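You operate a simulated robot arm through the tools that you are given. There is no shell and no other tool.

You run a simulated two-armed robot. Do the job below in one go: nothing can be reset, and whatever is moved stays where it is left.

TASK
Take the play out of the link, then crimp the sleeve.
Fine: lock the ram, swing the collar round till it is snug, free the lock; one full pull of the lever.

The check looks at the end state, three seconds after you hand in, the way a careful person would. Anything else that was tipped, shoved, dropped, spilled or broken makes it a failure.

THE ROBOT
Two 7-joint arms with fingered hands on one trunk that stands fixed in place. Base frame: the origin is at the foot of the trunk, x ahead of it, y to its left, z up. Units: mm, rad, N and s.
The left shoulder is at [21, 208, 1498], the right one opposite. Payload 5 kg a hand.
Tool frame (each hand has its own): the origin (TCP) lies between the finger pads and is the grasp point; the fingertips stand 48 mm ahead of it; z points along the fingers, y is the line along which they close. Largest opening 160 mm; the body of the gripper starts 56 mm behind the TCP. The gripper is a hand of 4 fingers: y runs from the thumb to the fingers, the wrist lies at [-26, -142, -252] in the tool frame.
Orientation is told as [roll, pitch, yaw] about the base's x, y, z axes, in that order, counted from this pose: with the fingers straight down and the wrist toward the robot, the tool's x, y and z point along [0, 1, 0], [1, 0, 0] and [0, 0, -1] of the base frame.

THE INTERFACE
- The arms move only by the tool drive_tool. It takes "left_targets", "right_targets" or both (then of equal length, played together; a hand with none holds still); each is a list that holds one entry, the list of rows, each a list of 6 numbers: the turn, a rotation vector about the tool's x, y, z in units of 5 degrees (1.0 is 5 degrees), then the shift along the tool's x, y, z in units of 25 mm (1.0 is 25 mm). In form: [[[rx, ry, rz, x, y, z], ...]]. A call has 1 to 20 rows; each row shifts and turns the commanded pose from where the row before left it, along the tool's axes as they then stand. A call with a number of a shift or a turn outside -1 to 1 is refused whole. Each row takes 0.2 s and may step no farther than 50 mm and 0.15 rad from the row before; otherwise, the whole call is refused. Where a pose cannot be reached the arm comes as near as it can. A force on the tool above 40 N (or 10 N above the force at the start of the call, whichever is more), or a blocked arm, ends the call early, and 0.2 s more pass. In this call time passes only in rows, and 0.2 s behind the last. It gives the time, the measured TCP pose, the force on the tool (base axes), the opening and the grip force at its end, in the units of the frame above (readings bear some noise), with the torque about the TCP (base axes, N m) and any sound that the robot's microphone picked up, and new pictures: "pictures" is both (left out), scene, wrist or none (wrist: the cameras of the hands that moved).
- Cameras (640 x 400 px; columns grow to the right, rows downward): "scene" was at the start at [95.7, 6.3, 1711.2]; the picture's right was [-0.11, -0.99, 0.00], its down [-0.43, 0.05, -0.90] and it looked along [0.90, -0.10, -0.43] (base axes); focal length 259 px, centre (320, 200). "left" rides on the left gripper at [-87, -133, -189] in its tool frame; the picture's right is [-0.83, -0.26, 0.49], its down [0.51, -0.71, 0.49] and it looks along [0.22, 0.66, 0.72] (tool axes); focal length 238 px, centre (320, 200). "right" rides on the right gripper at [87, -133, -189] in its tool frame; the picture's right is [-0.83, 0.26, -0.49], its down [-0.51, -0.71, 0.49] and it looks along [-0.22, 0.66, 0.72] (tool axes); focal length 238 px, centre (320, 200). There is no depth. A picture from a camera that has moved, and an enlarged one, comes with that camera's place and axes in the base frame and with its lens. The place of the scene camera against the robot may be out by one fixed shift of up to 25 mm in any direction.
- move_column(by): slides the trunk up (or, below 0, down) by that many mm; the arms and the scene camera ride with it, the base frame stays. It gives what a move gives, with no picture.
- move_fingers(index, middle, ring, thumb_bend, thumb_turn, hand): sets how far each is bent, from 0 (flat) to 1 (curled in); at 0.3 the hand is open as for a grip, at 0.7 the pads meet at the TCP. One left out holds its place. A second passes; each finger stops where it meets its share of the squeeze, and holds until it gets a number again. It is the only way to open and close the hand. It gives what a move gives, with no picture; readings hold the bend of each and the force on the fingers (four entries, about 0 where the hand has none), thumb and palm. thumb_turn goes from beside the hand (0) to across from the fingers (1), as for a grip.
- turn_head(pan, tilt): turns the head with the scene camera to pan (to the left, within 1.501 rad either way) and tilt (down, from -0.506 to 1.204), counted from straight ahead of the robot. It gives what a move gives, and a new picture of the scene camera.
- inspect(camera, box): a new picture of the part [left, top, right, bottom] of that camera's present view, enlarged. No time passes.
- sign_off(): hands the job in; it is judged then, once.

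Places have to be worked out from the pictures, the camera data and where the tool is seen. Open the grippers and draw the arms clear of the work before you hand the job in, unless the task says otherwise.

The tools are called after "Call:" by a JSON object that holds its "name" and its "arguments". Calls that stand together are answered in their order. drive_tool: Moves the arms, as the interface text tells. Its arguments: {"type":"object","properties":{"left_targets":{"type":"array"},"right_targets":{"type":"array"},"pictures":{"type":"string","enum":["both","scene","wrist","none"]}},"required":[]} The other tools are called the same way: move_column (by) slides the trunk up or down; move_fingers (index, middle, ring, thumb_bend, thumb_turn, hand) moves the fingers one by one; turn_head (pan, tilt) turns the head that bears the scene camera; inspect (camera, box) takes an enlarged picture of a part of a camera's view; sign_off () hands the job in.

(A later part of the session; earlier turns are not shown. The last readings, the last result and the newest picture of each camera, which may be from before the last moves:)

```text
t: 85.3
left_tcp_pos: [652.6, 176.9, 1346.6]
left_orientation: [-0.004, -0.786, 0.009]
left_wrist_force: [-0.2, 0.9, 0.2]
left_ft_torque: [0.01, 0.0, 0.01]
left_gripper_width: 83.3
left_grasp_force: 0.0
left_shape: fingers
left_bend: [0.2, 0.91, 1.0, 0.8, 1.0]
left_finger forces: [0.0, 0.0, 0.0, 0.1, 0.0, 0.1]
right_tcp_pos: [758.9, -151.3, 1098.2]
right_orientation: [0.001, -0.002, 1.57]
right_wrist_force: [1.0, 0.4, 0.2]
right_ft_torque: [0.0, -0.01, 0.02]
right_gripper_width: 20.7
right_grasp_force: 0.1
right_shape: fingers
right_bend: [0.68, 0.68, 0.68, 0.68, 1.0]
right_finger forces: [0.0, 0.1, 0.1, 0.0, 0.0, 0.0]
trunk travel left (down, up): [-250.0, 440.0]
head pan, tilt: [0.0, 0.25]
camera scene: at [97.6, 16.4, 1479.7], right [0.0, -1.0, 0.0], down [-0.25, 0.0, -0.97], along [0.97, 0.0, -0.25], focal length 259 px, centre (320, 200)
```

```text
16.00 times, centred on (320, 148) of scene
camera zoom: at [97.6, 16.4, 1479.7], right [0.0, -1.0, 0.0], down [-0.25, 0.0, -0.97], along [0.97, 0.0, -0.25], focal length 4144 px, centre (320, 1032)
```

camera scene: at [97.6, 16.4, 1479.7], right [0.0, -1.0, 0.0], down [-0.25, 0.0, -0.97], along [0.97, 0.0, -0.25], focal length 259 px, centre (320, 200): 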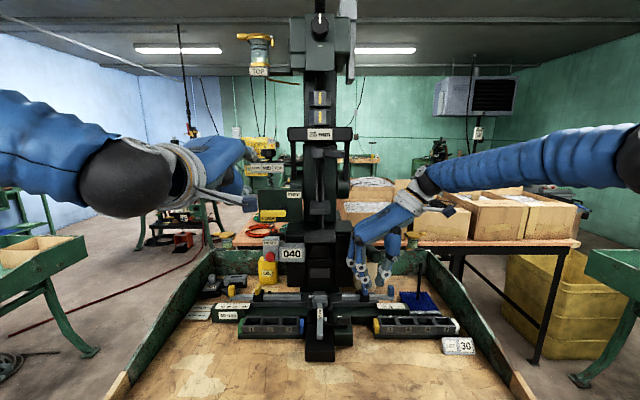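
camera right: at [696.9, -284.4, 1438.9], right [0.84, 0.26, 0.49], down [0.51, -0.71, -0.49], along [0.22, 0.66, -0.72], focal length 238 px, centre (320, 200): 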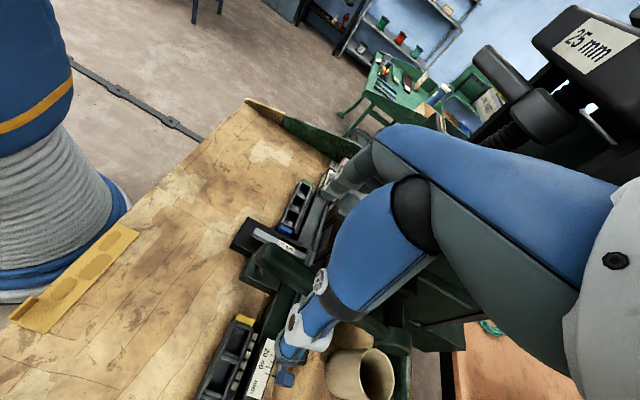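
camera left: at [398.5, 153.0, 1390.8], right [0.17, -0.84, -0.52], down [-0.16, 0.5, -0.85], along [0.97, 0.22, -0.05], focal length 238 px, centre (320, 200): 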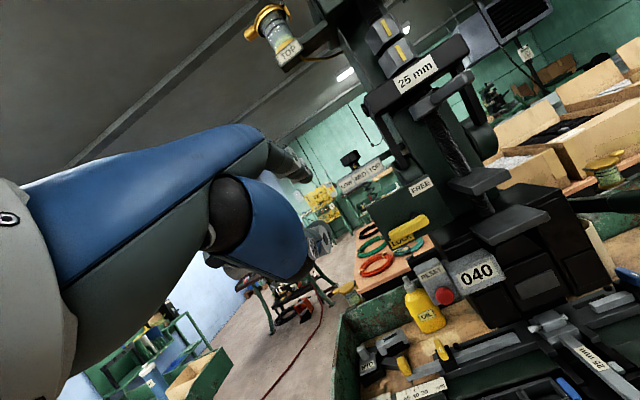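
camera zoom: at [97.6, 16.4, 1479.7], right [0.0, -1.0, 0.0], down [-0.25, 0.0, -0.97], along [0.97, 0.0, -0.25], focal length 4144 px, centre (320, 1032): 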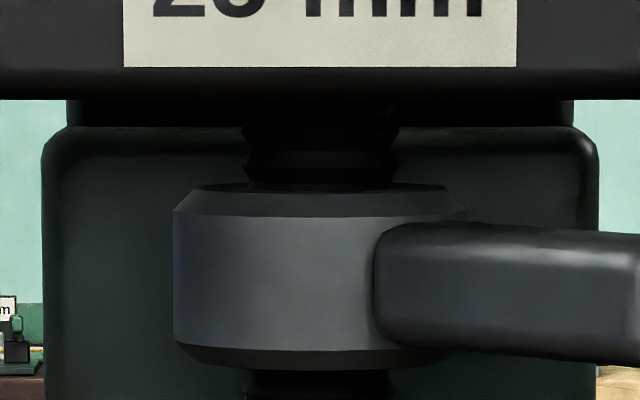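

Everything returned, the counter still reads 040 and the collar stays snug. Next I free the lock: the left index goes under the bar's left end and lifts it back up. I'll take the hand to pitch −20° and bring the tip to about (808, 160, 1196), well above the RESET box.

Call:
{"name": "drive_tool", "arguments": {"left_targets": [[[1, 0, 0, 0, 0, 0], [1, 0, 0, 0, 0, 0], [1, 0, 0, 0, 0, 0], [1, 0, 0, 0, 0, 0], [1, 0, 0, 0, 0, 0], [0, 0, 0, 0, -0.151, 0.918], [0, 0, 0, 0, -0.151, 0.918], [0, 0, 0, 0, -0.151, 0.918], [0, 0, 0, 0, -0.151, 0.918], [0, 0, 0, 0, -0.151, 0.918], [0, 0, 0, 0, -0.151, 0.918]]], "pictures": "both"}}

Call:
{"name": "inspect", "arguments": {"camera": "left", "box": [240, 100, 400, 300]}}

Call:
{"name": "inspect", "arguments": {"camera": "scene", "box": [224, 170, 320, 250]}}

```text
t: 87.7
left_tcp_pos: [681.0, 181.0, 1208.5]
left_orientation: [-0.003, -0.349, 0.011]
left_wrist_force: [0.9, 0.1, -0.3]
left_ft_torque: [0.01, 0.09, -0.06]
left_gripper_width: 83.5
left_grasp_force: 0.1
left_shape: fingers
left_bend: [0.2, 0.91, 1.0, 0.8, 1.0]
left_finger forces: [0.0, 0.1, 0.0, 0.1, 0.1, 0.1]
right_tcp_pos: [759.8, -150.9, 1098.0]
right_orientation: [0.004, -0.002, 1.571]
right_wrist_force: [0.3, -0.1, -0.9]
right_ft_torque: [0.0, 0.1, -0.02]
right_gripper_width: 20.9
right_grasp_force: 0.1
right_shape: fingers
right_bend: [0.68, 0.68, 0.68, 0.68, 1.0]
right_finger forces: [0.0, 0.1, 0.0, 0.1, 0.1, 0.0]
trunk travel left (down, up): [-250.0, 440.0]
head pan, tilt: [0.0, 0.25]
camera scene: at [98.9, 16.8, 1479.5], right [0.0, -1.0, 0.0], down [-0.25, 0.0, -0.97], along [0.97, 0.0, -0.25], focal length 259 px, centre (320, 200)
camera left: at [493.2, 91.2, 1341.9], right [-0.07, -0.84, -0.54], down [-0.5, 0.5, -0.71], along [0.86, 0.22, -0.46], focal length 238 px, centre (320, 200)
```

scene: 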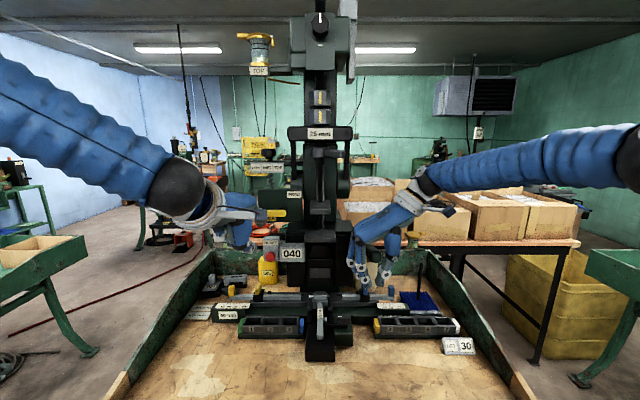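
left: 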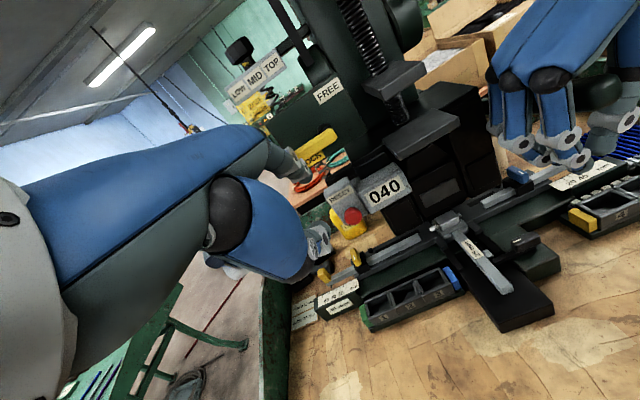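

```text
2.00 times, centred on (320, 200) of left
camera zoom: at [493.2, 91.2, 1341.9], right [-0.07, -0.84, -0.54], down [-0.5, 0.5, -0.71], along [0.86, 0.22, -0.46], focal length 477 px, centre (320, 200)
```

zoom: 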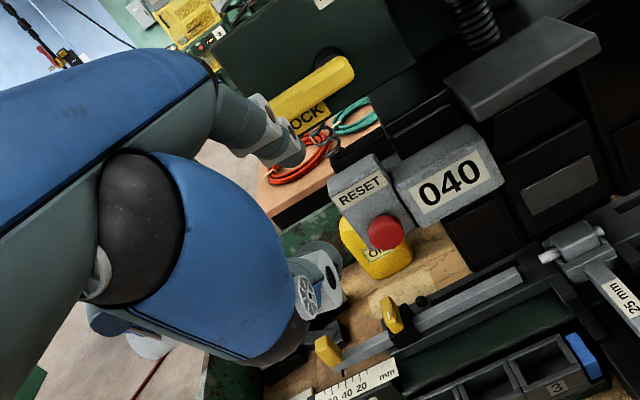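

```text
5.00 times, centred on (272, 210) of scene
camera zoom: at [98.9, 16.8, 1479.5], right [0.0, -1.0, 0.0], down [-0.25, 0.0, -0.97], along [0.97, 0.0, -0.25], focal length 1295 px, centre (560, 150)
```

zoom: 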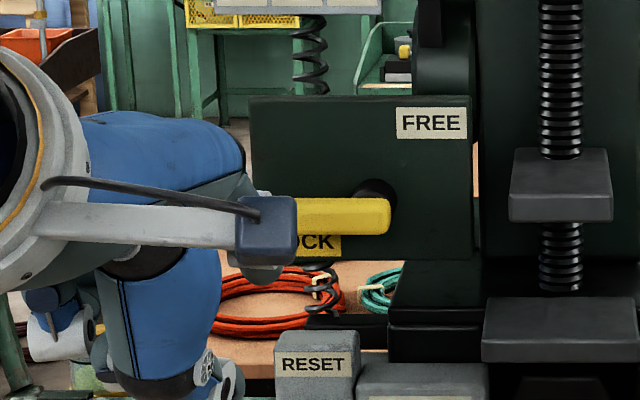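

The under-bar route brings the thumb too close to the RESET button. Instead I'll press down on the bar's short tail, right of the pivot, from above to start the swing, then finish by pushing its left side. I'm raising and repositioning the finger above the tail.

Call:
{"name": "drive_tool", "arguments": {"left_targets": [[[0, 0, 0, 0, 0.274, -0.752], [0, 0, 0, 0, 0.274, -0.752], [0, 0, 0, 0, 0.274, -0.752], [0, 0, 0, 0, 0.274, -0.752], [0, 0, 0, -0.88, 0, 0], [0, 0, 0, -0.88, 0, 0], [0, 0, 0, -0.88, 0, 0], [0, 0, 0, 0, 0.685, 0.42], [0, 0, 0, 0, 0.685, 0.42], [0, 0, 0, 0, 0.685, 0.42]]], "pictures": "none"}}

Call:
{"name": "inspect", "arguments": {"camera": "left", "box": [240, 100, 400, 300]}}

Call:
{"name": "inspect", "arguments": {"camera": "scene", "box": [224, 170, 320, 250]}}

```text
t: 89.9
left_tcp_pos: [742.5, 114.4, 1275.1]
left_orientation: [-0.001, -0.348, 0.009]
left_wrist_force: [0.9, -0.1, -0.4]
left_ft_torque: [-0.03, 0.04, -0.02]
left_gripper_width: 83.7
left_grasp_force: 0.1
left_shape: fingers
left_bend: [0.2, 0.91, 1.0, 0.8, 1.0]
left_finger forces: [0.0, 0.0, 0.0, 0.0, 0.0, 0.0]
right_tcp_pos: [760.6, -151.0, 1099.0]
right_orientation: [0.004, 0.0, 1.571]
right_wrist_force: [0.9, -0.5, -0.6]
right_ft_torque: [0.06, 0.08, -0.01]
right_gripper_width: 20.8
right_grasp_force: 0.0
right_shape: fingers
right_bend: [0.68, 0.68, 0.68, 0.68, 1.0]
right_finger forces: [0.0, 0.0, 0.1, 0.0, 0.0, 0.0]
trunk travel left (down, up): [-250.0, 440.0]
head pan, tilt: [0.0, 0.25]
```

```text
2.00 times, centred on (320, 200) of left
camera zoom: at [553.2, 24.7, 1406.8], right [-0.07, -0.84, -0.54], down [-0.5, 0.5, -0.7], along [0.86, 0.22, -0.46], focal length 477 px, centre (320, 200)
```

zoom: 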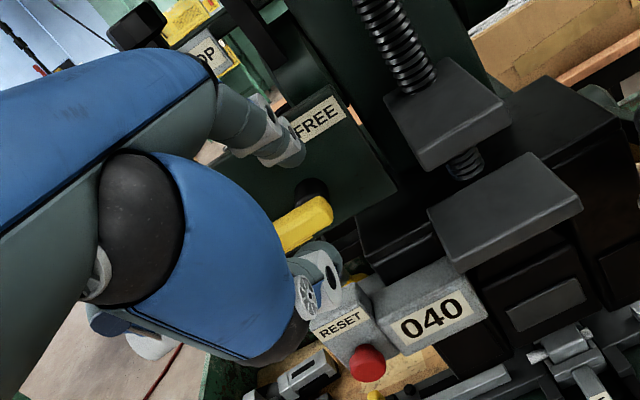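

```text
5.00 times, centred on (272, 210) of scene
camera zoom: at [99.0, 16.0, 1479.5], right [0.0, -1.0, 0.0], down [-0.25, 0.0, -0.97], along [0.97, 0.0, -0.25], focal length 1295 px, centre (560, 150)
```

zoom: 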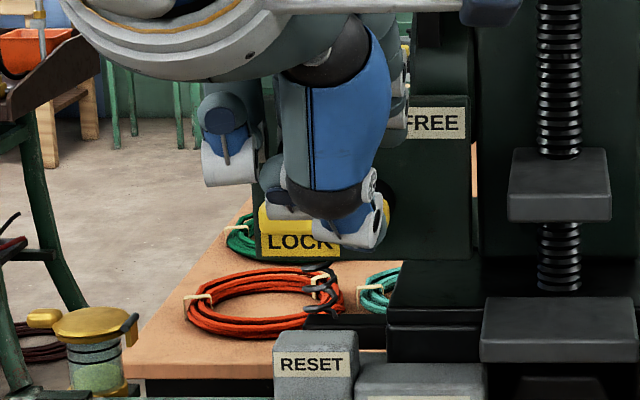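

The fingertip is above and slightly right of the bar's tail end. I'll press straight down in steps.

Call:
{"name": "drive_tool", "arguments": {"left_targets": [[[0, 0, 0, 0, -0.137, 0.376], [0, 0, 0, 0, -0.137, 0.376], [0, 0, 0, 0, -0.137, 0.376], [0, 0, 0, 0, 0, 0]]], "pictures": "none"}}

Call:
{"name": "inspect", "arguments": {"camera": "left", "box": [260, 110, 356, 230]}}

Call:
{"name": "inspect", "arguments": {"camera": "scene", "box": [224, 170, 320, 250]}}

```text
t: 90.9
left_tcp_pos: [738.1, 115.5, 1245.0]
left_orientation: [-0.004, -0.348, 0.01]
left_wrist_force: [0.4, -0.1, 0.5]
left_ft_torque: [-0.02, -0.02, 0.0]
left_gripper_width: 83.6
left_grasp_force: 0.0
left_shape: fingers
left_bend: [0.2, 0.91, 1.0, 0.8, 1.0]
left_finger forces: [0.0, 0.0, 0.0, 0.0, 0.0, 0.0]
right_tcp_pos: [758.7, -151.8, 1098.6]
right_orientation: [0.001, -0.001, 1.572]
right_wrist_force: [-0.2, 0.3, -0.7]
right_ft_torque: [-0.03, 0.0, 0.0]
right_gripper_width: 20.9
right_grasp_force: 0.1
right_shape: fingers
right_bend: [0.68, 0.68, 0.68, 0.68, 1.0]
right_finger forces: [0.0, 0.0, 0.0, 0.1, 0.0, 0.1]
trunk travel left (down, up): [-250.0, 440.0]
head pan, tilt: [0.0, 0.25]
```

```text
3.33 times, centred on (308, 170) of left
camera zoom: at [551.5, 25.5, 1378.7], right [-0.07, -0.84, -0.54], down [-0.5, 0.5, -0.71], along [0.86, 0.22, -0.46], focal length 794 px, centre (360, 300)
```

zoom: 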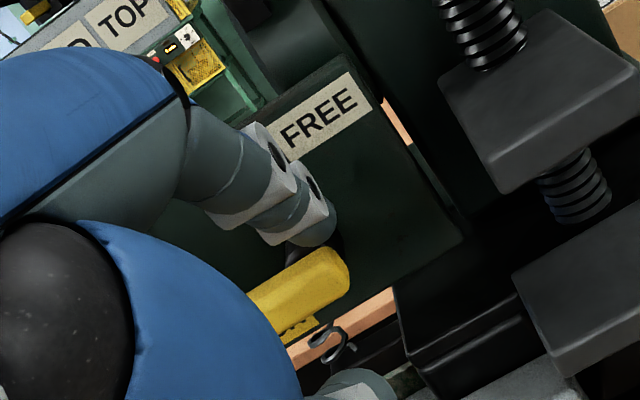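

```text
5.00 times, centred on (272, 210) of scene
camera zoom: at [97.5, 16.3, 1479.7], right [0.0, -1.0, 0.0], down [-0.25, 0.0, -0.97], along [0.97, 0.0, -0.25], focal length 1295 px, centre (560, 150)
```

zoom: 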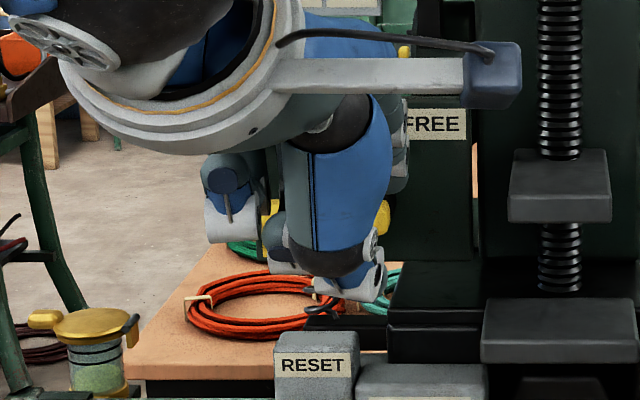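

The fingertip is just above the tail and not yet touching. I'll shift 4 mm left for a firmer bite and press on down.

Call:
{"name": "drive_tool", "arguments": {"left_targets": [[[0, 0, 0, 0.16, -0.1, 0.28], [0, 0, 0, 0, -0.1, 0.28], [0, 0, 0, 0, 0, 0]]], "pictures": "none"}}

Call:
{"name": "inspect", "arguments": {"camera": "left", "box": [260, 110, 356, 230]}}

```text
t: 91.7
left_tcp_pos: [738.6, 118.8, 1232.7]
left_orientation: [-0.002, -0.351, 0.01]
left_wrist_force: [-3.3, -1.4, 7.3]
left_ft_torque: [-0.06, -0.93, -0.21]
left_gripper_width: 87.2
left_grasp_force: 3.5
left_shape: fingers
left_bend: [0.19, 0.91, 1.0, 0.8, 1.0]
left_finger forces: [7.4, 0.1, 0.0, 0.0, 0.1, 0.1]
right_tcp_pos: [757.8, -151.7, 1101.0]
right_orientation: [0.001, -0.003, 1.571]
right_wrist_force: [0.4, 0.3, -0.5]
right_ft_torque: [-0.02, -0.02, 0.0]
right_gripper_width: 20.9
right_grasp_force: 0.1
right_shape: fingers
right_bend: [0.68, 0.68, 0.68, 0.68, 1.0]
right_finger forces: [0.0, 0.0, 0.0, 0.0, 0.0, 0.0]
trunk travel left (down, up): [-250.0, 440.0]
head pan, tilt: [0.0, 0.25]
```

```text
3.33 times, centred on (308, 170) of left
camera zoom: at [550.4, 28.7, 1364.4], right [-0.07, -0.84, -0.54], down [-0.5, 0.5, -0.71], along [0.86, 0.22, -0.45], focal length 794 px, centre (360, 300)
```

zoom: 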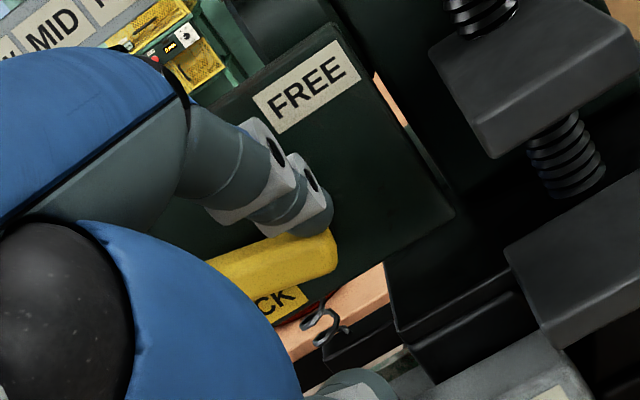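

The tail is going down and the bar's left end is rising (about 17° so far). I'll continue pressing.

Call:
{"name": "drive_tool", "arguments": {"left_targets": [[[0, 0, 0, -0.04, -0.08, 0.22], [0, 0, 0, -0.06, -0.08, 0.22], [0, 0, 0, 0, 0, 0]]], "pictures": "none"}}

Call:
{"name": "inspect", "arguments": {"camera": "left", "box": [260, 110, 356, 230]}}

```text
t: 92.5
left_tcp_pos: [739.0, 114.3, 1219.2]
left_orientation: [-0.001, -0.349, 0.008]
left_wrist_force: [-1.6, -5.2, 5.4]
left_ft_torque: [0.07, -0.68, -0.69]
left_gripper_width: 88.3
left_grasp_force: 3.7
left_shape: fingers
left_bend: [0.19, 0.91, 1.0, 0.8, 1.0]
left_finger forces: [6.7, 0.0, 0.1, 0.0, 0.1, 0.0]
right_tcp_pos: [758.6, -152.9, 1099.3]
right_orientation: [0.002, -0.002, 1.568]
right_wrist_force: [0.3, 0.1, 1.1]
right_ft_torque: [0.01, -0.01, 0.01]
right_gripper_width: 20.8
right_grasp_force: 0.0
right_shape: fingers
right_bend: [0.68, 0.68, 0.68, 0.68, 1.0]
right_finger forces: [0.0, 0.1, 0.0, 0.0, 0.1, 0.0]
trunk travel left (down, up): [-250.0, 440.0]
head pan, tilt: [0.0, 0.25]
```

```text
3.33 times, centred on (308, 170) of left
camera zoom: at [551.1, 24.9, 1351.8], right [-0.07, -0.84, -0.54], down [-0.5, 0.5, -0.7], along [0.86, 0.22, -0.46], focal length 794 px, centre (360, 300)
```

zoom: 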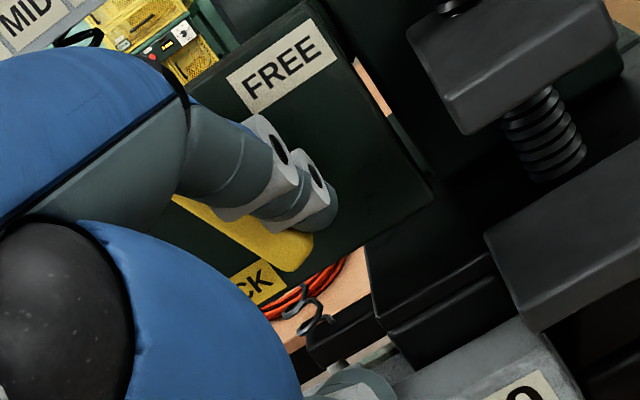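

The bar has swung to about 40° from vertical. Now I'll take the finger off to the right and up, come round over the top to the bar's left side, and finish by pushing right.

Call:
{"name": "drive_tool", "arguments": {"left_targets": [[[0, 0, 0, -0.6, 0, 0], [0, 0, 0, -0.2, -0.4, -0.15], [0, 0, 0, 0, -0.6, -0.22], [0, 0, 0, 0, 0.32, -0.877], [0, 0, 0, 0, 0.32, -0.877], [0, 0, 0, 0, 0.32, -0.877], [0, 0, 0, 0.85, 0, 0], [0, 0, 0, 0.85, 0, 0], [0, 0, 0, 0.85, 0, 0], [0, 0, 0, 0.85, 0, 0], [0, 0, 0, 0.85, 0, 0]]], "pictures": "none"}}

Call:
{"name": "inspect", "arguments": {"camera": "scene", "box": [224, 170, 320, 250]}}

Call:
{"name": "inspect", "arguments": {"camera": "left", "box": [240, 100, 400, 300]}}

```text
t: 94.9
left_tcp_pos: [712.5, 202.8, 1290.1]
left_orientation: [-0.004, -0.349, 0.009]
left_wrist_force: [-0.1, -0.2, -0.9]
left_ft_torque: [-0.04, -0.01, -0.02]
left_gripper_width: 84.0
left_grasp_force: 0.1
left_shape: fingers
left_bend: [0.2, 0.91, 1.0, 0.8, 1.0]
left_finger forces: [0.0, 0.0, 0.0, 0.0, 0.0, 0.0]
right_tcp_pos: [758.4, -149.8, 1100.4]
right_orientation: [0.002, -0.002, 1.57]
right_wrist_force: [0.1, 1.2, -1.0]
right_ft_torque: [-0.11, 0.01, -0.02]
right_gripper_width: 20.9
right_grasp_force: 0.1
right_shape: fingers
right_bend: [0.68, 0.68, 0.68, 0.68, 1.0]
right_finger forces: [0.1, 0.0, 0.0, 0.0, 0.0, 0.0]
trunk travel left (down, up): [-250.0, 440.0]
head pan, tilt: [0.0, 0.25]
```

```text
5.00 times, centred on (272, 210) of scene
camera zoom: at [97.5, 17.6, 1479.7], right [0.0, -1.0, 0.0], down [-0.25, 0.0, -0.97], along [0.97, 0.0, -0.25], focal length 1295 px, centre (560, 150)
```

zoom: 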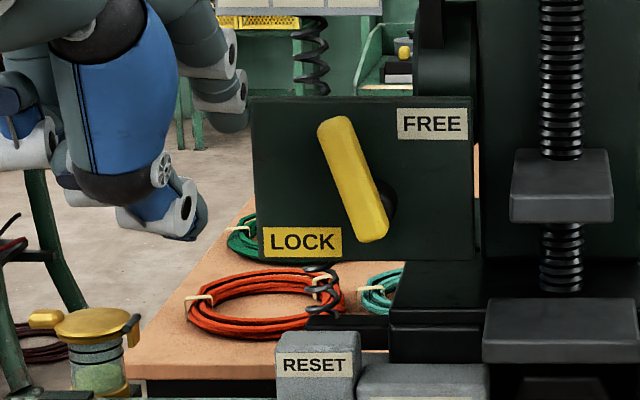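

```text
2.00 times, centred on (320, 200) of left
camera zoom: at [524.0, 113.8, 1422.6], right [-0.07, -0.84, -0.54], down [-0.5, 0.5, -0.71], along [0.86, 0.22, -0.46], focal length 477 px, centre (320, 200)
```

zoom: 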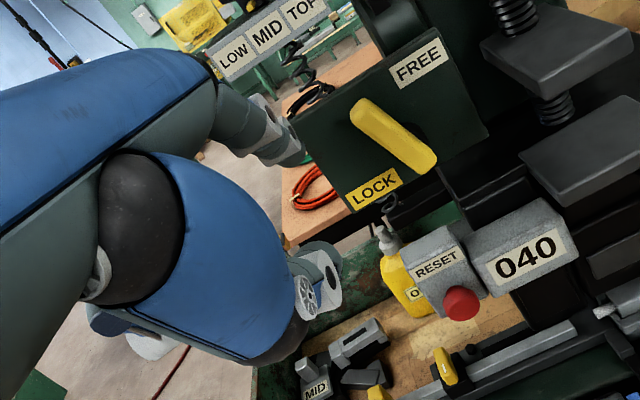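

The bar is now only about 22° left of upright, and the finger is clear to its left. I'll move in beside it and push right until it stops at FREE.

Call:
{"name": "drive_tool", "arguments": {"left_targets": [[[0, 0, 0, 0, 0.47, 0.47], [0, 0, 0, 0, 0.47, 0.47], [0, 0, 0, -0.4, 0, 0], [0, 0, 0, -0.4, 0, 0], [0, 0, 0, -0.4, 0, 0], [0, 0, 0, -0.4, 0, 0], [0, 0, 0, 0, 0, 0]]], "pictures": "none"}}

Call:
{"name": "inspect", "arguments": {"camera": "left", "box": [240, 100, 400, 300]}}

Call:
{"name": "inspect", "arguments": {"camera": "scene", "box": [224, 170, 320, 250]}}

```text
t: 96.5
left_tcp_pos: [740.5, 162.2, 1276.0]
left_orientation: [-0.003, -0.349, 0.007]
left_wrist_force: [1.5, 0.1, 0.6]
left_ft_torque: [-0.04, -0.05, 0.06]
left_gripper_width: 84.2
left_grasp_force: 0.6
left_shape: fingers
left_bend: [0.2, 0.91, 1.0, 0.8, 1.0]
left_finger forces: [0.6, 0.0, 0.1, 0.0, 0.0, 0.0]
right_tcp_pos: [759.2, -150.1, 1100.4]
right_orientation: [0.001, -0.002, 1.571]
right_wrist_force: [-0.2, 0.4, -0.3]
right_ft_torque: [-0.03, -0.02, -0.02]
right_gripper_width: 20.8
right_grasp_force: 0.0
right_shape: fingers
right_bend: [0.68, 0.68, 0.68, 0.68, 1.0]
right_finger forces: [0.0, 0.0, 0.1, 0.1, 0.0, 0.0]
trunk travel left (down, up): [-250.0, 440.0]
head pan, tilt: [0.0, 0.25]
```

```text
2.00 times, centred on (320, 200) of left
camera zoom: at [554.0, 72.6, 1408.8], right [-0.07, -0.84, -0.54], down [-0.5, 0.5, -0.71], along [0.86, 0.22, -0.46], focal length 477 px, centre (320, 200)
```

zoom: 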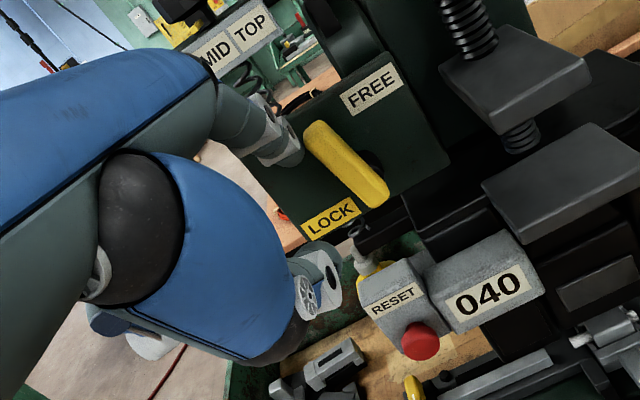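

```text
5.00 times, centred on (272, 210) of scene
camera zoom: at [97.6, 16.7, 1479.7], right [0.0, -1.0, 0.0], down [-0.25, 0.0, -0.97], along [0.97, 0.0, -0.25], focal length 1295 px, centre (560, 150)
```

zoom: 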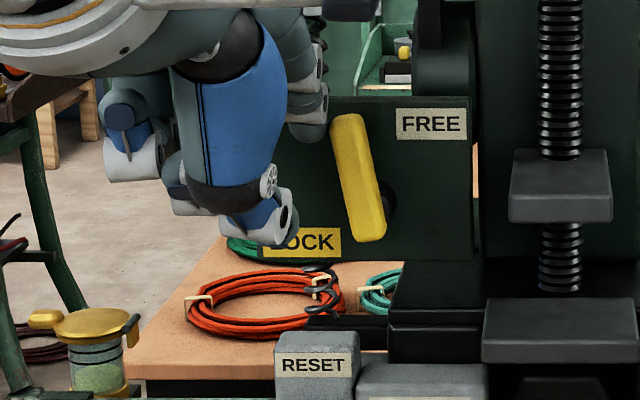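

Contact is light, with the bar about 12° from upright. A few more small steps should bring it to the stop.

Call:
{"name": "drive_tool", "arguments": {"left_targets": [[[0, 0, 0, -0.24, 0, 0], [0, 0, 0, -0.24, 0, 0], [0, 0, 0, 0, 0, 0]]], "pictures": "none"}}

Call:
{"name": "drive_tool", "arguments": {"left_targets": [[[0, 0, 0, -0.16, 0, 0], [0, 0, 0, -0.1, 0, 0], [0, 0, 0, 0, 0, 0]]], "pictures": "none"}}

Call:
{"name": "inspect", "arguments": {"camera": "scene", "box": [224, 170, 320, 250]}}

```text
t: 97.3
left_tcp_pos: [743.1, 151.5, 1275.0]
left_orientation: [-0.004, -0.349, 0.011]
left_wrist_force: [0.2, 1.5, 0.3]
left_ft_torque: [-0.06, -0.05, 0.18]
left_gripper_width: 84.1
left_grasp_force: 1.0
left_shape: fingers
left_bend: [0.2, 0.91, 1.0, 0.8, 1.0]
left_finger forces: [1.7, 0.0, 0.0, 0.0, 0.0, 0.1]
right_tcp_pos: [758.5, -149.2, 1098.5]
right_orientation: [0.002, -0.002, 1.571]
right_wrist_force: [0.2, -0.2, -0.8]
right_ft_torque: [0.01, -0.01, -0.03]
right_gripper_width: 20.8
right_grasp_force: 0.1
right_shape: fingers
right_bend: [0.68, 0.68, 0.68, 0.68, 1.0]
right_finger forces: [0.0, 0.1, 0.0, 0.0, 0.0, 0.2]
trunk travel left (down, up): [-250.0, 440.0]
head pan, tilt: [0.0, 0.25]
```

```text
t: 98.1
left_tcp_pos: [742.3, 145.5, 1276.3]
left_orientation: [-0.003, -0.349, 0.013]
left_wrist_force: [-1.5, 8.3, 2.6]
left_ft_torque: [-0.29, -0.24, 0.87]
left_gripper_width: 84.0
left_grasp_force: 3.9
left_shape: fingers
left_bend: [0.2, 0.91, 1.0, 0.8, 1.0]
left_finger forces: [8.4, 0.1, 0.0, 0.0, 0.0, 0.1]
right_tcp_pos: [759.8, -150.8, 1099.2]
right_orientation: [0.002, -0.002, 1.571]
right_wrist_force: [-0.6, -0.3, 0.7]
right_ft_torque: [0.01, 0.02, -0.02]
right_gripper_width: 21.0
right_grasp_force: 0.1
right_shape: fingers
right_bend: [0.68, 0.68, 0.68, 0.68, 1.0]
right_finger forces: [0.1, 0.1, 0.1, 0.1, 0.0, 0.0]
trunk travel left (down, up): [-250.0, 440.0]
head pan, tilt: [0.0, 0.25]
```

```text
5.00 times, centred on (272, 210) of scene
camera zoom: at [97.2, 17.5, 1479.7], right [0.0, -1.0, 0.0], down [-0.25, 0.0, -0.97], along [0.97, 0.0, -0.25], focal length 1295 px, centre (560, 150)
```

zoom: 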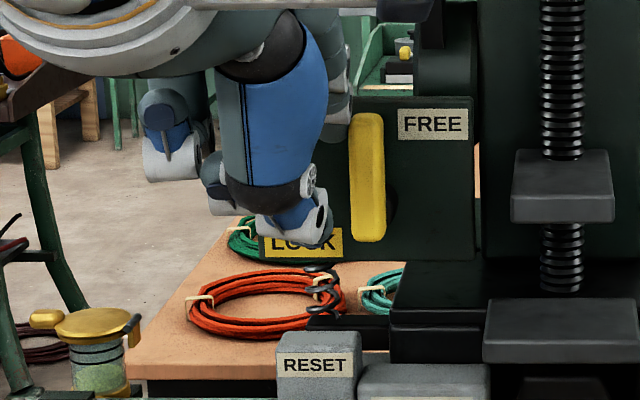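

The lock bar is upright at its FREE stop (8 N). I'll withdraw the left hand, then open the right hand and lift it off the lever. For a full stroke I'd rather press from above with a compact fist, so nothing hangs down near the parts trays.

Call:
{"name": "drive_tool", "arguments": {"left_targets": [[[0, 0, 0, 0.5, -0.1, 0], [0, 0, 0, 0.5, -0.5, -0.2], [0, 0, 0, 0.6, -1, -0.3], [0, 0, 0, 0.6, -1, -0.3], [0, 0, 0, 0.8, -1, -0.3], [0, 0, 0, 0.8, -0.5, -0.2]]], "pictures": "none"}}

Call:
{"name": "move_fingers", "arguments": {"hand": "right", "index": 0.3, "middle": 0.3, "ring": 0.3, "thumb_bend": 0.3}}

Call:
{"name": "inspect", "arguments": {"camera": "scene", "box": [224, 140, 416, 270]}}

```text
t: 99.5
left_tcp_pos: [635.5, 239.1, 1271.2]
left_orientation: [-0.002, -0.352, 0.009]
left_wrist_force: [-0.9, -0.8, 0.8]
left_ft_torque: [-0.01, 0.03, -0.04]
left_gripper_width: 83.5
left_grasp_force: 0.0
left_shape: fingers
left_bend: [0.2, 0.91, 1.0, 0.8, 1.0]
left_finger forces: [0.0, 0.1, 0.1, 0.0, 0.0, 0.1]
right_tcp_pos: [759.1, -151.4, 1099.5]
right_orientation: [0.002, -0.002, 1.572]
right_wrist_force: [0.6, 1.3, 0.4]
right_ft_torque: [-0.06, -0.01, 0.04]
right_gripper_width: 20.8
right_grasp_force: 0.1
right_shape: fingers
right_bend: [0.68, 0.68, 0.68, 0.68, 1.0]
right_finger forces: [0.0, 0.0, 0.0, 0.1, 0.0, 0.0]
trunk travel left (down, up): [-250.0, 440.0]
head pan, tilt: [0.0, 0.25]
```

```text
t: 100.5
left_tcp_pos: [636.7, 238.3, 1271.9]
left_orientation: [-0.003, -0.347, 0.008]
left_wrist_force: [-0.5, -0.1, 0.3]
left_ft_torque: [0.02, 0.04, 0.05]
left_gripper_width: 83.9
left_grasp_force: 0.1
left_shape: fingers
left_bend: [0.2, 0.91, 1.0, 0.8, 1.0]
left_finger forces: [0.1, 0.0, 0.1, 0.0, 0.1, 0.0]
right_tcp_pos: [759.5, -151.0, 1100.3]
right_orientation: [0.002, -0.001, 1.57]
right_wrist_force: [-0.4, 0.4, 0.6]
right_ft_torque: [0.0, -0.01, 0.01]
right_gripper_width: 169.8
right_grasp_force: 0.1
right_shape: fingers
right_bend: [0.3, 0.3, 0.3, 0.3, 0.98]
right_finger forces: [0.0, 0.1, 0.0, 0.1, 0.1, 0.1]
trunk travel left (down, up): [-250.0, 440.0]
head pan, tilt: [0.0, 0.25]
```

```text
3.08 times, centred on (320, 205) of scene
camera zoom: at [97.5, 16.4, 1479.7], right [0.0, -1.0, 0.0], down [-0.25, 0.0, -0.97], along [0.97, 0.0, -0.25], focal length 797 px, centre (320, 185)
```

zoom: 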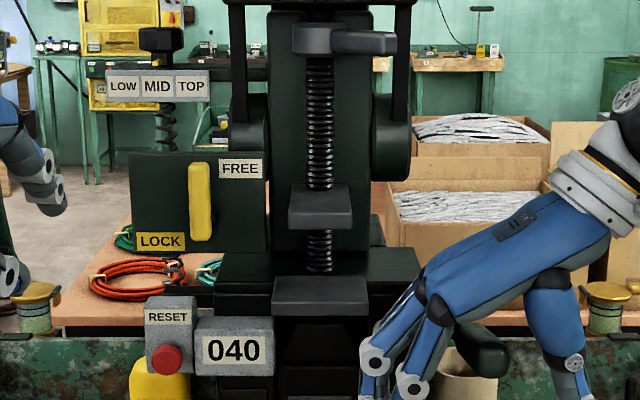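

Lock at FREE, collar snug to the right, counter 040. I'll raise the right hand well above the lever and make a fist.

Call:
{"name": "drive_tool", "arguments": {"right_targets": [[[0, 0, 0, 0, 0, -1], [0, 0, 0, 0, 0, -1], [0, 0, 0, 0, 0, -1], [0, 0, 0, 0, 0, -1], [0, 0, 0, 0, 0, -1], [0, 0, 0, 0, 0, -1]]], "pictures": "none"}}

Call:
{"name": "move_fingers", "arguments": {"hand": "right", "index": 1.0, "middle": 1.0, "ring": 1.0, "thumb_bend": 0.4, "thumb_turn": 0.0}}

Call:
{"name": "inspect", "arguments": {"camera": "scene", "box": [310, 130, 470, 270]}}

Call:
{"name": "inspect", "arguments": {"camera": "left", "box": [400, 0, 640, 300]}}

```text
t: 101.9
left_tcp_pos: [634.2, 238.7, 1272.2]
left_orientation: [-0.003, -0.351, 0.011]
left_wrist_force: [-0.2, 0.3, -0.4]
left_ft_torque: [0.02, -0.03, 0.02]
left_gripper_width: 83.7
left_grasp_force: 0.1
left_shape: fingers
left_bend: [0.2, 0.91, 1.0, 0.8, 1.0]
left_finger forces: [0.1, 0.0, 0.0, 0.0, 0.1, 0.0]
right_tcp_pos: [756.3, -152.1, 1250.6]
right_orientation: [0.001, -0.001, 1.57]
right_wrist_force: [-0.7, 0.9, -0.9]
right_ft_torque: [-0.02, -0.02, 0.01]
right_gripper_width: 169.7
right_grasp_force: 0.0
right_shape: fingers
right_bend: [0.3, 0.3, 0.3, 0.3, 0.98]
right_finger forces: [0.1, 0.0, 0.0, 0.1, 0.1, 0.0]
trunk travel left (down, up): [-250.0, 440.0]
head pan, tilt: [0.0, 0.25]
```

```text
t: 102.9
left_tcp_pos: [634.8, 238.3, 1272.5]
left_orientation: [-0.005, -0.35, 0.01]
left_wrist_force: [0.8, -0.4, -0.1]
left_ft_torque: [-0.01, -0.02, 0.03]
left_gripper_width: 84.0
left_grasp_force: 0.1
left_shape: fingers
left_bend: [0.2, 0.91, 1.0, 0.8, 1.0]
left_finger forces: [0.1, 0.0, 0.1, 0.1, 0.0, 0.0]
right_tcp_pos: [756.2, -152.6, 1250.4]
right_orientation: [0.0, -0.003, 1.57]
right_wrist_force: [-0.4, 0.2, 0.6]
right_ft_torque: [-0.01, 0.0, 0.01]
right_gripper_width: 153.8
right_grasp_force: 0.0
right_shape: fingers
right_bend: [0.93, 1.0, 1.0, 0.4, 0.0]
right_finger forces: [0.0, 0.1, 0.0, 0.0, 0.0, 0.0]
trunk travel left (down, up): [-250.0, 440.0]
head pan, tilt: [0.0, 0.25]
```

```text
2.86 times, centred on (390, 200) of scene
camera zoom: at [97.5, 16.5, 1479.7], right [0.0, -1.0, 0.0], down [-0.25, 0.0, -0.97], along [0.97, 0.0, -0.25], focal length 740 px, centre (120, 200)
```

zoom: 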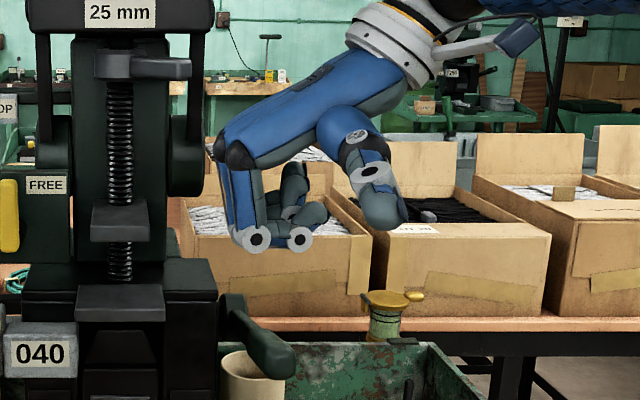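

```text
1.33 times, centred on (520, 150) of left
camera zoom: at [447.5, 148.3, 1404.5], right [-0.07, -0.84, -0.54], down [-0.5, 0.5, -0.71], along [0.86, 0.22, -0.46], focal length 318 px, centre (53, 267)
```

zoom: 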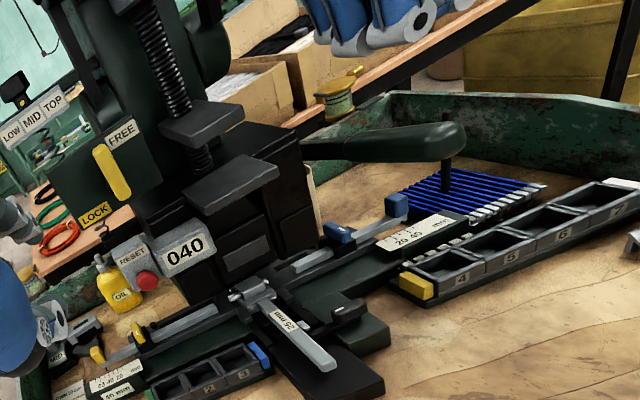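

The fist gives a flat bottom right at the TCP, centred over the lever, with the thumb tucked up beside it. Now the single pull: I'll descend onto the grip first.

Call:
{"name": "drive_tool", "arguments": {"right_targets": [[[0, 0, 0, 0, 0, 0.8], [0, 0, 0, 0, 0, 0.8], [0, 0, 0, 0, 0, 0.8], [0, 0, 0, 0, 0, 0.5], [0, 0, 0, 0, 0, 0.2], [0, 0, 0, 0, 0, 0.15]]], "pictures": "none"}}

Call:
{"name": "inspect", "arguments": {"camera": "left", "box": [480, 60, 640, 200]}}

Call:
{"name": "inspect", "arguments": {"camera": "scene", "box": [310, 170, 438, 270]}}

```text
t: 104.3
left_tcp_pos: [635.9, 238.1, 1271.1]
left_orientation: [-0.003, -0.347, 0.01]
left_wrist_force: [0.0, -0.1, -0.5]
left_ft_torque: [0.02, 0.01, 0.01]
left_gripper_width: 83.5
left_grasp_force: 0.1
left_shape: fingers
left_bend: [0.2, 0.91, 1.0, 0.8, 1.0]
left_finger forces: [0.0, 0.0, 0.0, 0.0, 0.0, 0.0]
right_tcp_pos: [758.2, -151.1, 1169.5]
right_orientation: [0.001, -0.001, 1.571]
right_wrist_force: [-0.1, 1.3, -0.8]
right_ft_torque: [0.02, -0.01, 0.04]
right_gripper_width: 148.2
right_grasp_force: 0.1
right_shape: fingers
right_bend: [1.0, 1.0, 1.0, 0.4, 0.0]
right_finger forces: [0.0, 0.0, 0.0, 0.0, 0.1, 0.1]
trunk travel left (down, up): [-250.0, 440.0]
head pan, tilt: [0.0, 0.25]
```

```text
2.86 times, centred on (560, 130) of left
camera zoom: at [447.7, 148.0, 1404.4], right [-0.07, -0.84, -0.54], down [-0.5, 0.5, -0.71], along [0.86, 0.22, -0.46], focal length 681 px, centre (-366, 400)
```

zoom: 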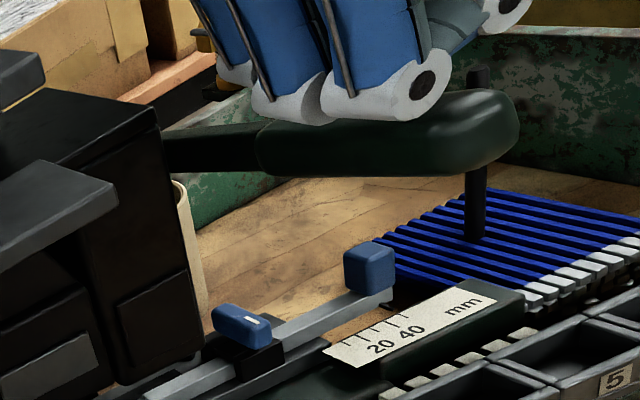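

```text
4.00 times, centred on (374, 220) of scene
camera zoom: at [97.7, 16.3, 1479.7], right [0.0, -1.0, 0.0], down [-0.25, 0.0, -0.97], along [0.97, 0.0, -0.25], focal length 1036 px, centre (104, 120)
```

zoom: 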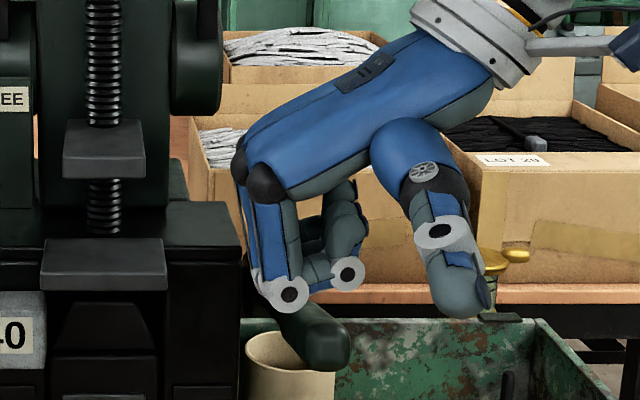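

The fist is resting just above the grip. Starting the pull now along the lever's arc, first part, watching force and sound.

Call:
{"name": "drive_tool", "arguments": {"right_targets": [[[0, 0, 0, 0.04, 0, 0.4], [0, 0, 0, 0.04, 0, 0.5], [0, 0, 0, 0.04, 0, 0.5], [0, 0, 0, 0.03, 0, 0.5], [0, 0, 0, 0.02, 0, 0.5]]], "pictures": "none"}}

Call:
{"name": "inspect", "arguments": {"camera": "left", "box": [480, 60, 640, 200]}}

Call:
{"name": "inspect", "arguments": {"camera": "scene", "box": [272, 120, 400, 270]}}

```text
t: 105.5
left_tcp_pos: [634.0, 237.8, 1271.7]
left_orientation: [-0.003, -0.347, 0.009]
left_wrist_force: [0.3, 0.4, -0.2]
left_ft_torque: [0.03, 0.03, 0.02]
left_gripper_width: 83.5
left_grasp_force: 0.1
left_shape: fingers
left_bend: [0.2, 0.91, 1.0, 0.8, 1.0]
left_finger forces: [0.0, 0.1, 0.0, 0.0, 0.0, 0.0]
right_tcp_pos: [753.3, -153.2, 1108.9]
right_orientation: [0.003, -0.001, 1.569]
right_wrist_force: [-0.9, 1.6, 6.1]
right_ft_torque: [0.11, -0.05, 0.11]
right_gripper_width: 148.3
right_grasp_force: 2.4
right_shape: fingers
right_bend: [1.0, 1.0, 1.0, 0.4, 0.0]
right_finger forces: [0.0, 5.4, 0.0, 0.0, 0.0, 0.1]
trunk travel left (down, up): [-250.0, 440.0]
head pan, tilt: [0.0, 0.25]
```

```text
2.86 times, centred on (560, 130) of left
camera zoom: at [447.4, 148.3, 1404.5], right [-0.07, -0.84, -0.54], down [-0.5, 0.5, -0.71], along [0.86, 0.22, -0.46], focal length 681 px, centre (-366, 400)
```

zoom: 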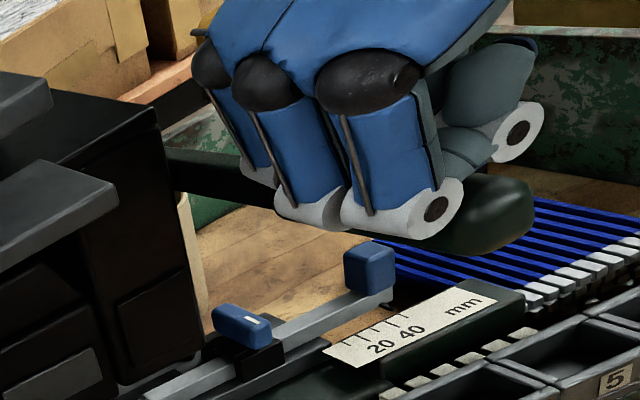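

```text
2.67 times, centred on (336, 195) of scene
camera zoom: at [97.4, 16.6, 1479.7], right [0.0, -1.0, 0.0], down [-0.25, 0.0, -0.97], along [0.97, 0.0, -0.25], focal length 691 px, centre (277, 213)
```

zoom: 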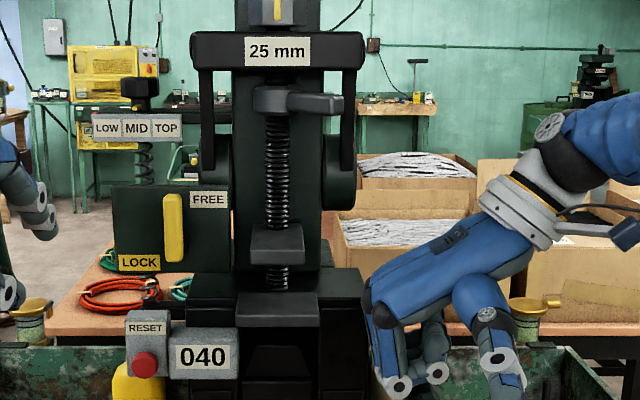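

It's moving well: the ram is down about 15 mm at only 6 N. Continuing the same stroke without letting up.

Call:
{"name": "drive_tool", "arguments": {"right_targets": [[[0, 0, 0, 0, 0, 0.5], [0, 0, 0, -0.03, 0, 0.5], [0, 0, 0, -0.06, 0, 0.5], [0, 0, 0, -0.09, 0, 0.5], [0, 0, 0, -0.11, 0, 0.5]]], "pictures": "none"}}

Call:
{"name": "inspect", "arguments": {"camera": "left", "box": [480, 60, 640, 200]}}

Call:
{"name": "inspect", "arguments": {"camera": "scene", "box": [272, 120, 400, 270]}}

```text
t: 106.7
left_tcp_pos: [636.0, 238.3, 1271.4]
left_orientation: [-0.004, -0.349, 0.008]
left_wrist_force: [0.7, 0.3, 0.5]
left_ft_torque: [0.01, 0.07, -0.05]
left_gripper_width: 83.6
left_grasp_force: 0.1
left_shape: fingers
left_bend: [0.2, 0.91, 1.0, 0.8, 1.0]
left_finger forces: [0.1, 0.0, 0.0, 0.0, 0.0, 0.0]
right_tcp_pos: [761.8, -152.0, 1048.3]
right_orientation: [0.002, -0.001, 1.572]
right_wrist_force: [-2.7, 2.0, 4.5]
right_ft_torque: [0.06, -0.14, 0.03]
right_gripper_width: 148.4
right_grasp_force: 3.3
right_shape: fingers
right_bend: [1.0, 1.0, 1.0, 0.4, 0.0]
right_finger forces: [0.1, 5.7, 0.0, 0.0, 0.0, 0.0]
trunk travel left (down, up): [-250.0, 440.0]
head pan, tilt: [0.0, 0.25]
```

```text
2.86 times, centred on (560, 130) of left
camera zoom: at [447.7, 148.3, 1404.4], right [-0.07, -0.84, -0.54], down [-0.5, 0.5, -0.71], along [0.86, 0.22, -0.46], focal length 681 px, centre (-366, 400)
```

zoom: 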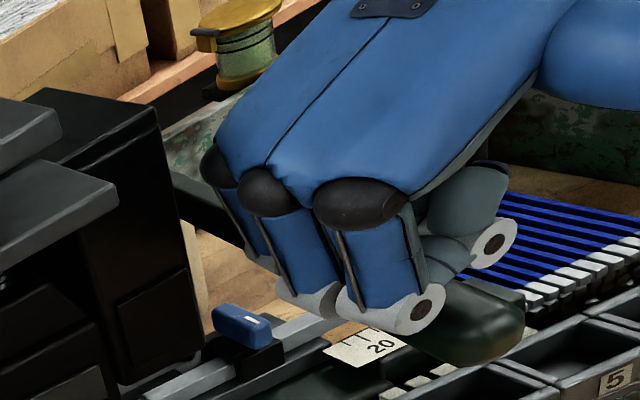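

```text
2.67 times, centred on (336, 195) of scene
camera zoom: at [97.6, 16.6, 1479.6], right [0.0, -1.0, 0.0], down [-0.25, 0.0, -0.97], along [0.97, 0.0, -0.25], focal length 691 px, centre (277, 213)
```

zoom: 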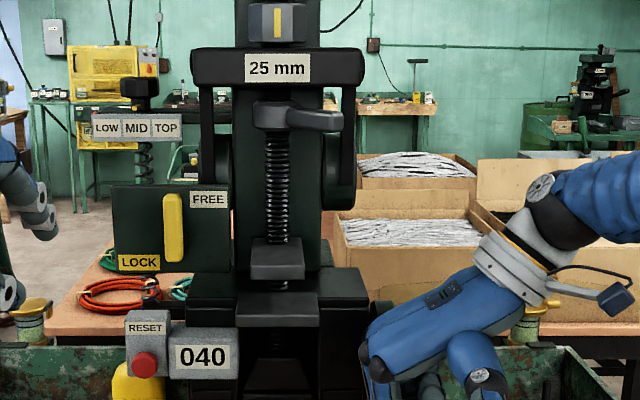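

Still smooth at about 5–6 N, with the ram down about 34 mm. Continuing the stroke.

Call:
{"name": "drive_tool", "arguments": {"right_targets": [[[0, 0, 0, -0.12, 0, 0.48], [0, 0, 0, -0.14, 0, 0.48], [0, 0, 0, -0.16, 0, 0.46], [0, 0, 0, -0.18, 0, 0.46]]], "pictures": "none"}}

Call:
{"name": "inspect", "arguments": {"camera": "left", "box": [480, 100, 640, 240]}}

Call:
{"name": "inspect", "arguments": {"camera": "scene", "box": [256, 120, 416, 300]}}

```text
t: 107.7
left_tcp_pos: [635.1, 237.8, 1272.0]
left_orientation: [-0.003, -0.351, 0.011]
left_wrist_force: [0.3, -1.4, 0.0]
left_ft_torque: [0.03, 0.03, -0.01]
left_gripper_width: 83.5
left_grasp_force: 0.0
left_shape: fingers
left_bend: [0.2, 0.91, 1.0, 0.8, 1.0]
left_finger forces: [0.0, 0.0, 0.0, 0.0, 0.1, 0.0]
right_tcp_pos: [774.3, -150.2, 1000.2]
right_orientation: [0.003, -0.001, 1.571]
right_wrist_force: [-6.1, 2.1, 6.8]
right_ft_torque: [0.03, -0.54, 0.18]
right_gripper_width: 148.4
right_grasp_force: 5.1
right_shape: fingers
right_bend: [1.0, 1.0, 1.0, 0.4, 0.0]
right_finger forces: [0.0, 0.1, 9.7, 0.0, 0.0, 0.1]
trunk travel left (down, up): [-250.0, 440.0]
head pan, tilt: [0.0, 0.25]
```

```text
2.86 times, centred on (560, 170) of left
camera zoom: at [446.7, 148.6, 1404.7], right [-0.07, -0.84, -0.54], down [-0.5, 0.5, -0.71], along [0.86, 0.22, -0.45], focal length 681 px, centre (-366, 286)
```

zoom: 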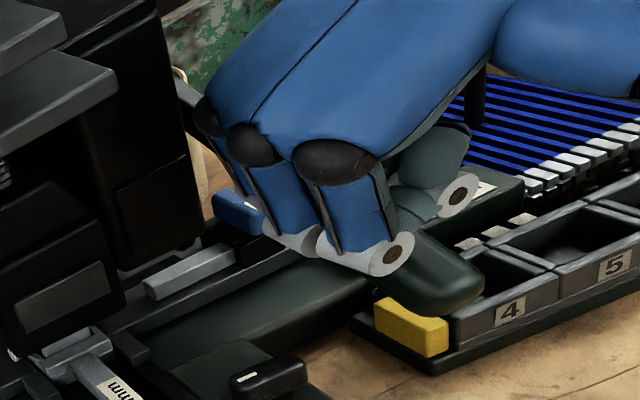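

```text
2.22 times, centred on (336, 210) of scene
camera zoom: at [96.6, 16.8, 1479.8], right [0.0, -1.0, 0.0], down [-0.25, 0.0, -0.97], along [0.97, 0.0, -0.25], focal length 576 px, centre (284, 178)
```

zoom: 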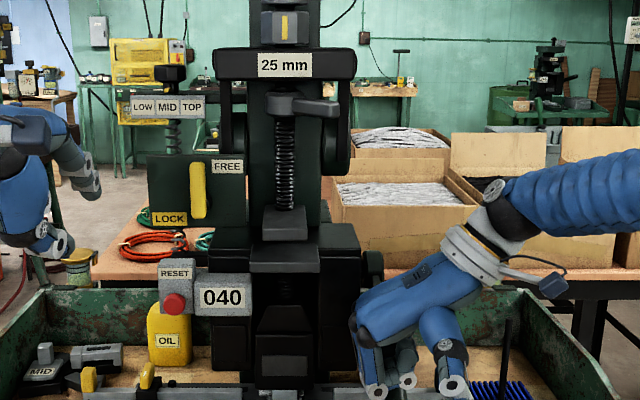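

The force is now about 10 N and the lever is around −22°. I'll go on in smaller steps and watch the clearance to the tray.

Call:
{"name": "drive_tool", "arguments": {"right_targets": [[[0, 0, 0, -0.18, 0, 0.4], [0, 0, 0, -0.18, 0, 0.4]]], "pictures": "none"}}

Call:
{"name": "inspect", "arguments": {"camera": "left", "box": [480, 100, 640, 240]}}

Call:
{"name": "inspect", "arguments": {"camera": "scene", "box": [256, 120, 416, 300]}}

```text
t: 108.3
left_tcp_pos: [635.4, 237.6, 1271.7]
left_orientation: [-0.004, -0.349, 0.011]
left_wrist_force: [-0.3, -0.4, 0.8]
left_ft_torque: [0.03, 0.06, 0.01]
left_gripper_width: 83.8
left_grasp_force: 0.0
left_shape: fingers
left_bend: [0.2, 0.91, 1.0, 0.8, 1.0]
left_finger forces: [0.0, 0.0, 0.0, 0.1, 0.0, 0.1]
right_tcp_pos: [784.6, -151.5, 979.2]
right_orientation: [-0.001, -0.002, 1.571]
right_wrist_force: [-4.9, 3.1, 4.3]
right_ft_torque: [-0.01, -0.37, 0.34]
right_gripper_width: 148.4
right_grasp_force: 3.5
right_shape: fingers
right_bend: [1.0, 1.0, 1.0, 0.4, 0.0]
right_finger forces: [0.1, 0.0, 7.8, 0.0, 0.1, 0.0]
trunk travel left (down, up): [-250.0, 440.0]
head pan, tilt: [0.0, 0.25]
```

```text
2.86 times, centred on (560, 170) of left
camera zoom: at [447.1, 148.6, 1404.5], right [-0.07, -0.84, -0.54], down [-0.5, 0.5, -0.71], along [0.86, 0.22, -0.45], focal length 681 px, centre (-366, 286)
```

zoom: 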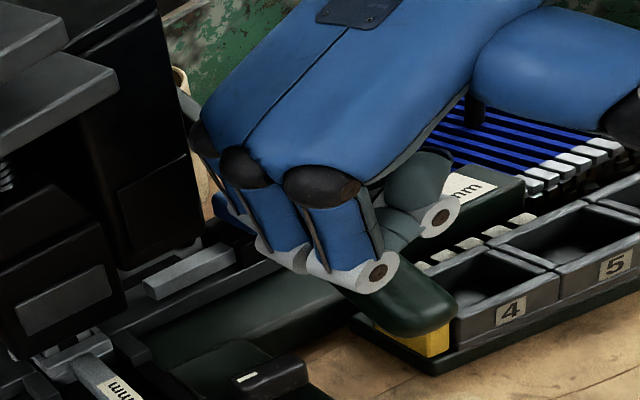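

```text
2.22 times, centred on (336, 210) of scene
camera zoom: at [97.1, 16.9, 1479.6], right [0.0, -1.0, 0.0], down [-0.25, 0.0, -0.97], along [0.97, 0.0, -0.25], focal length 576 px, centre (284, 178)
```

zoom: 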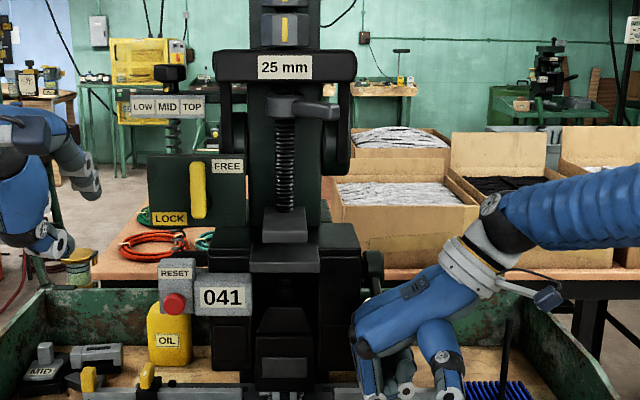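

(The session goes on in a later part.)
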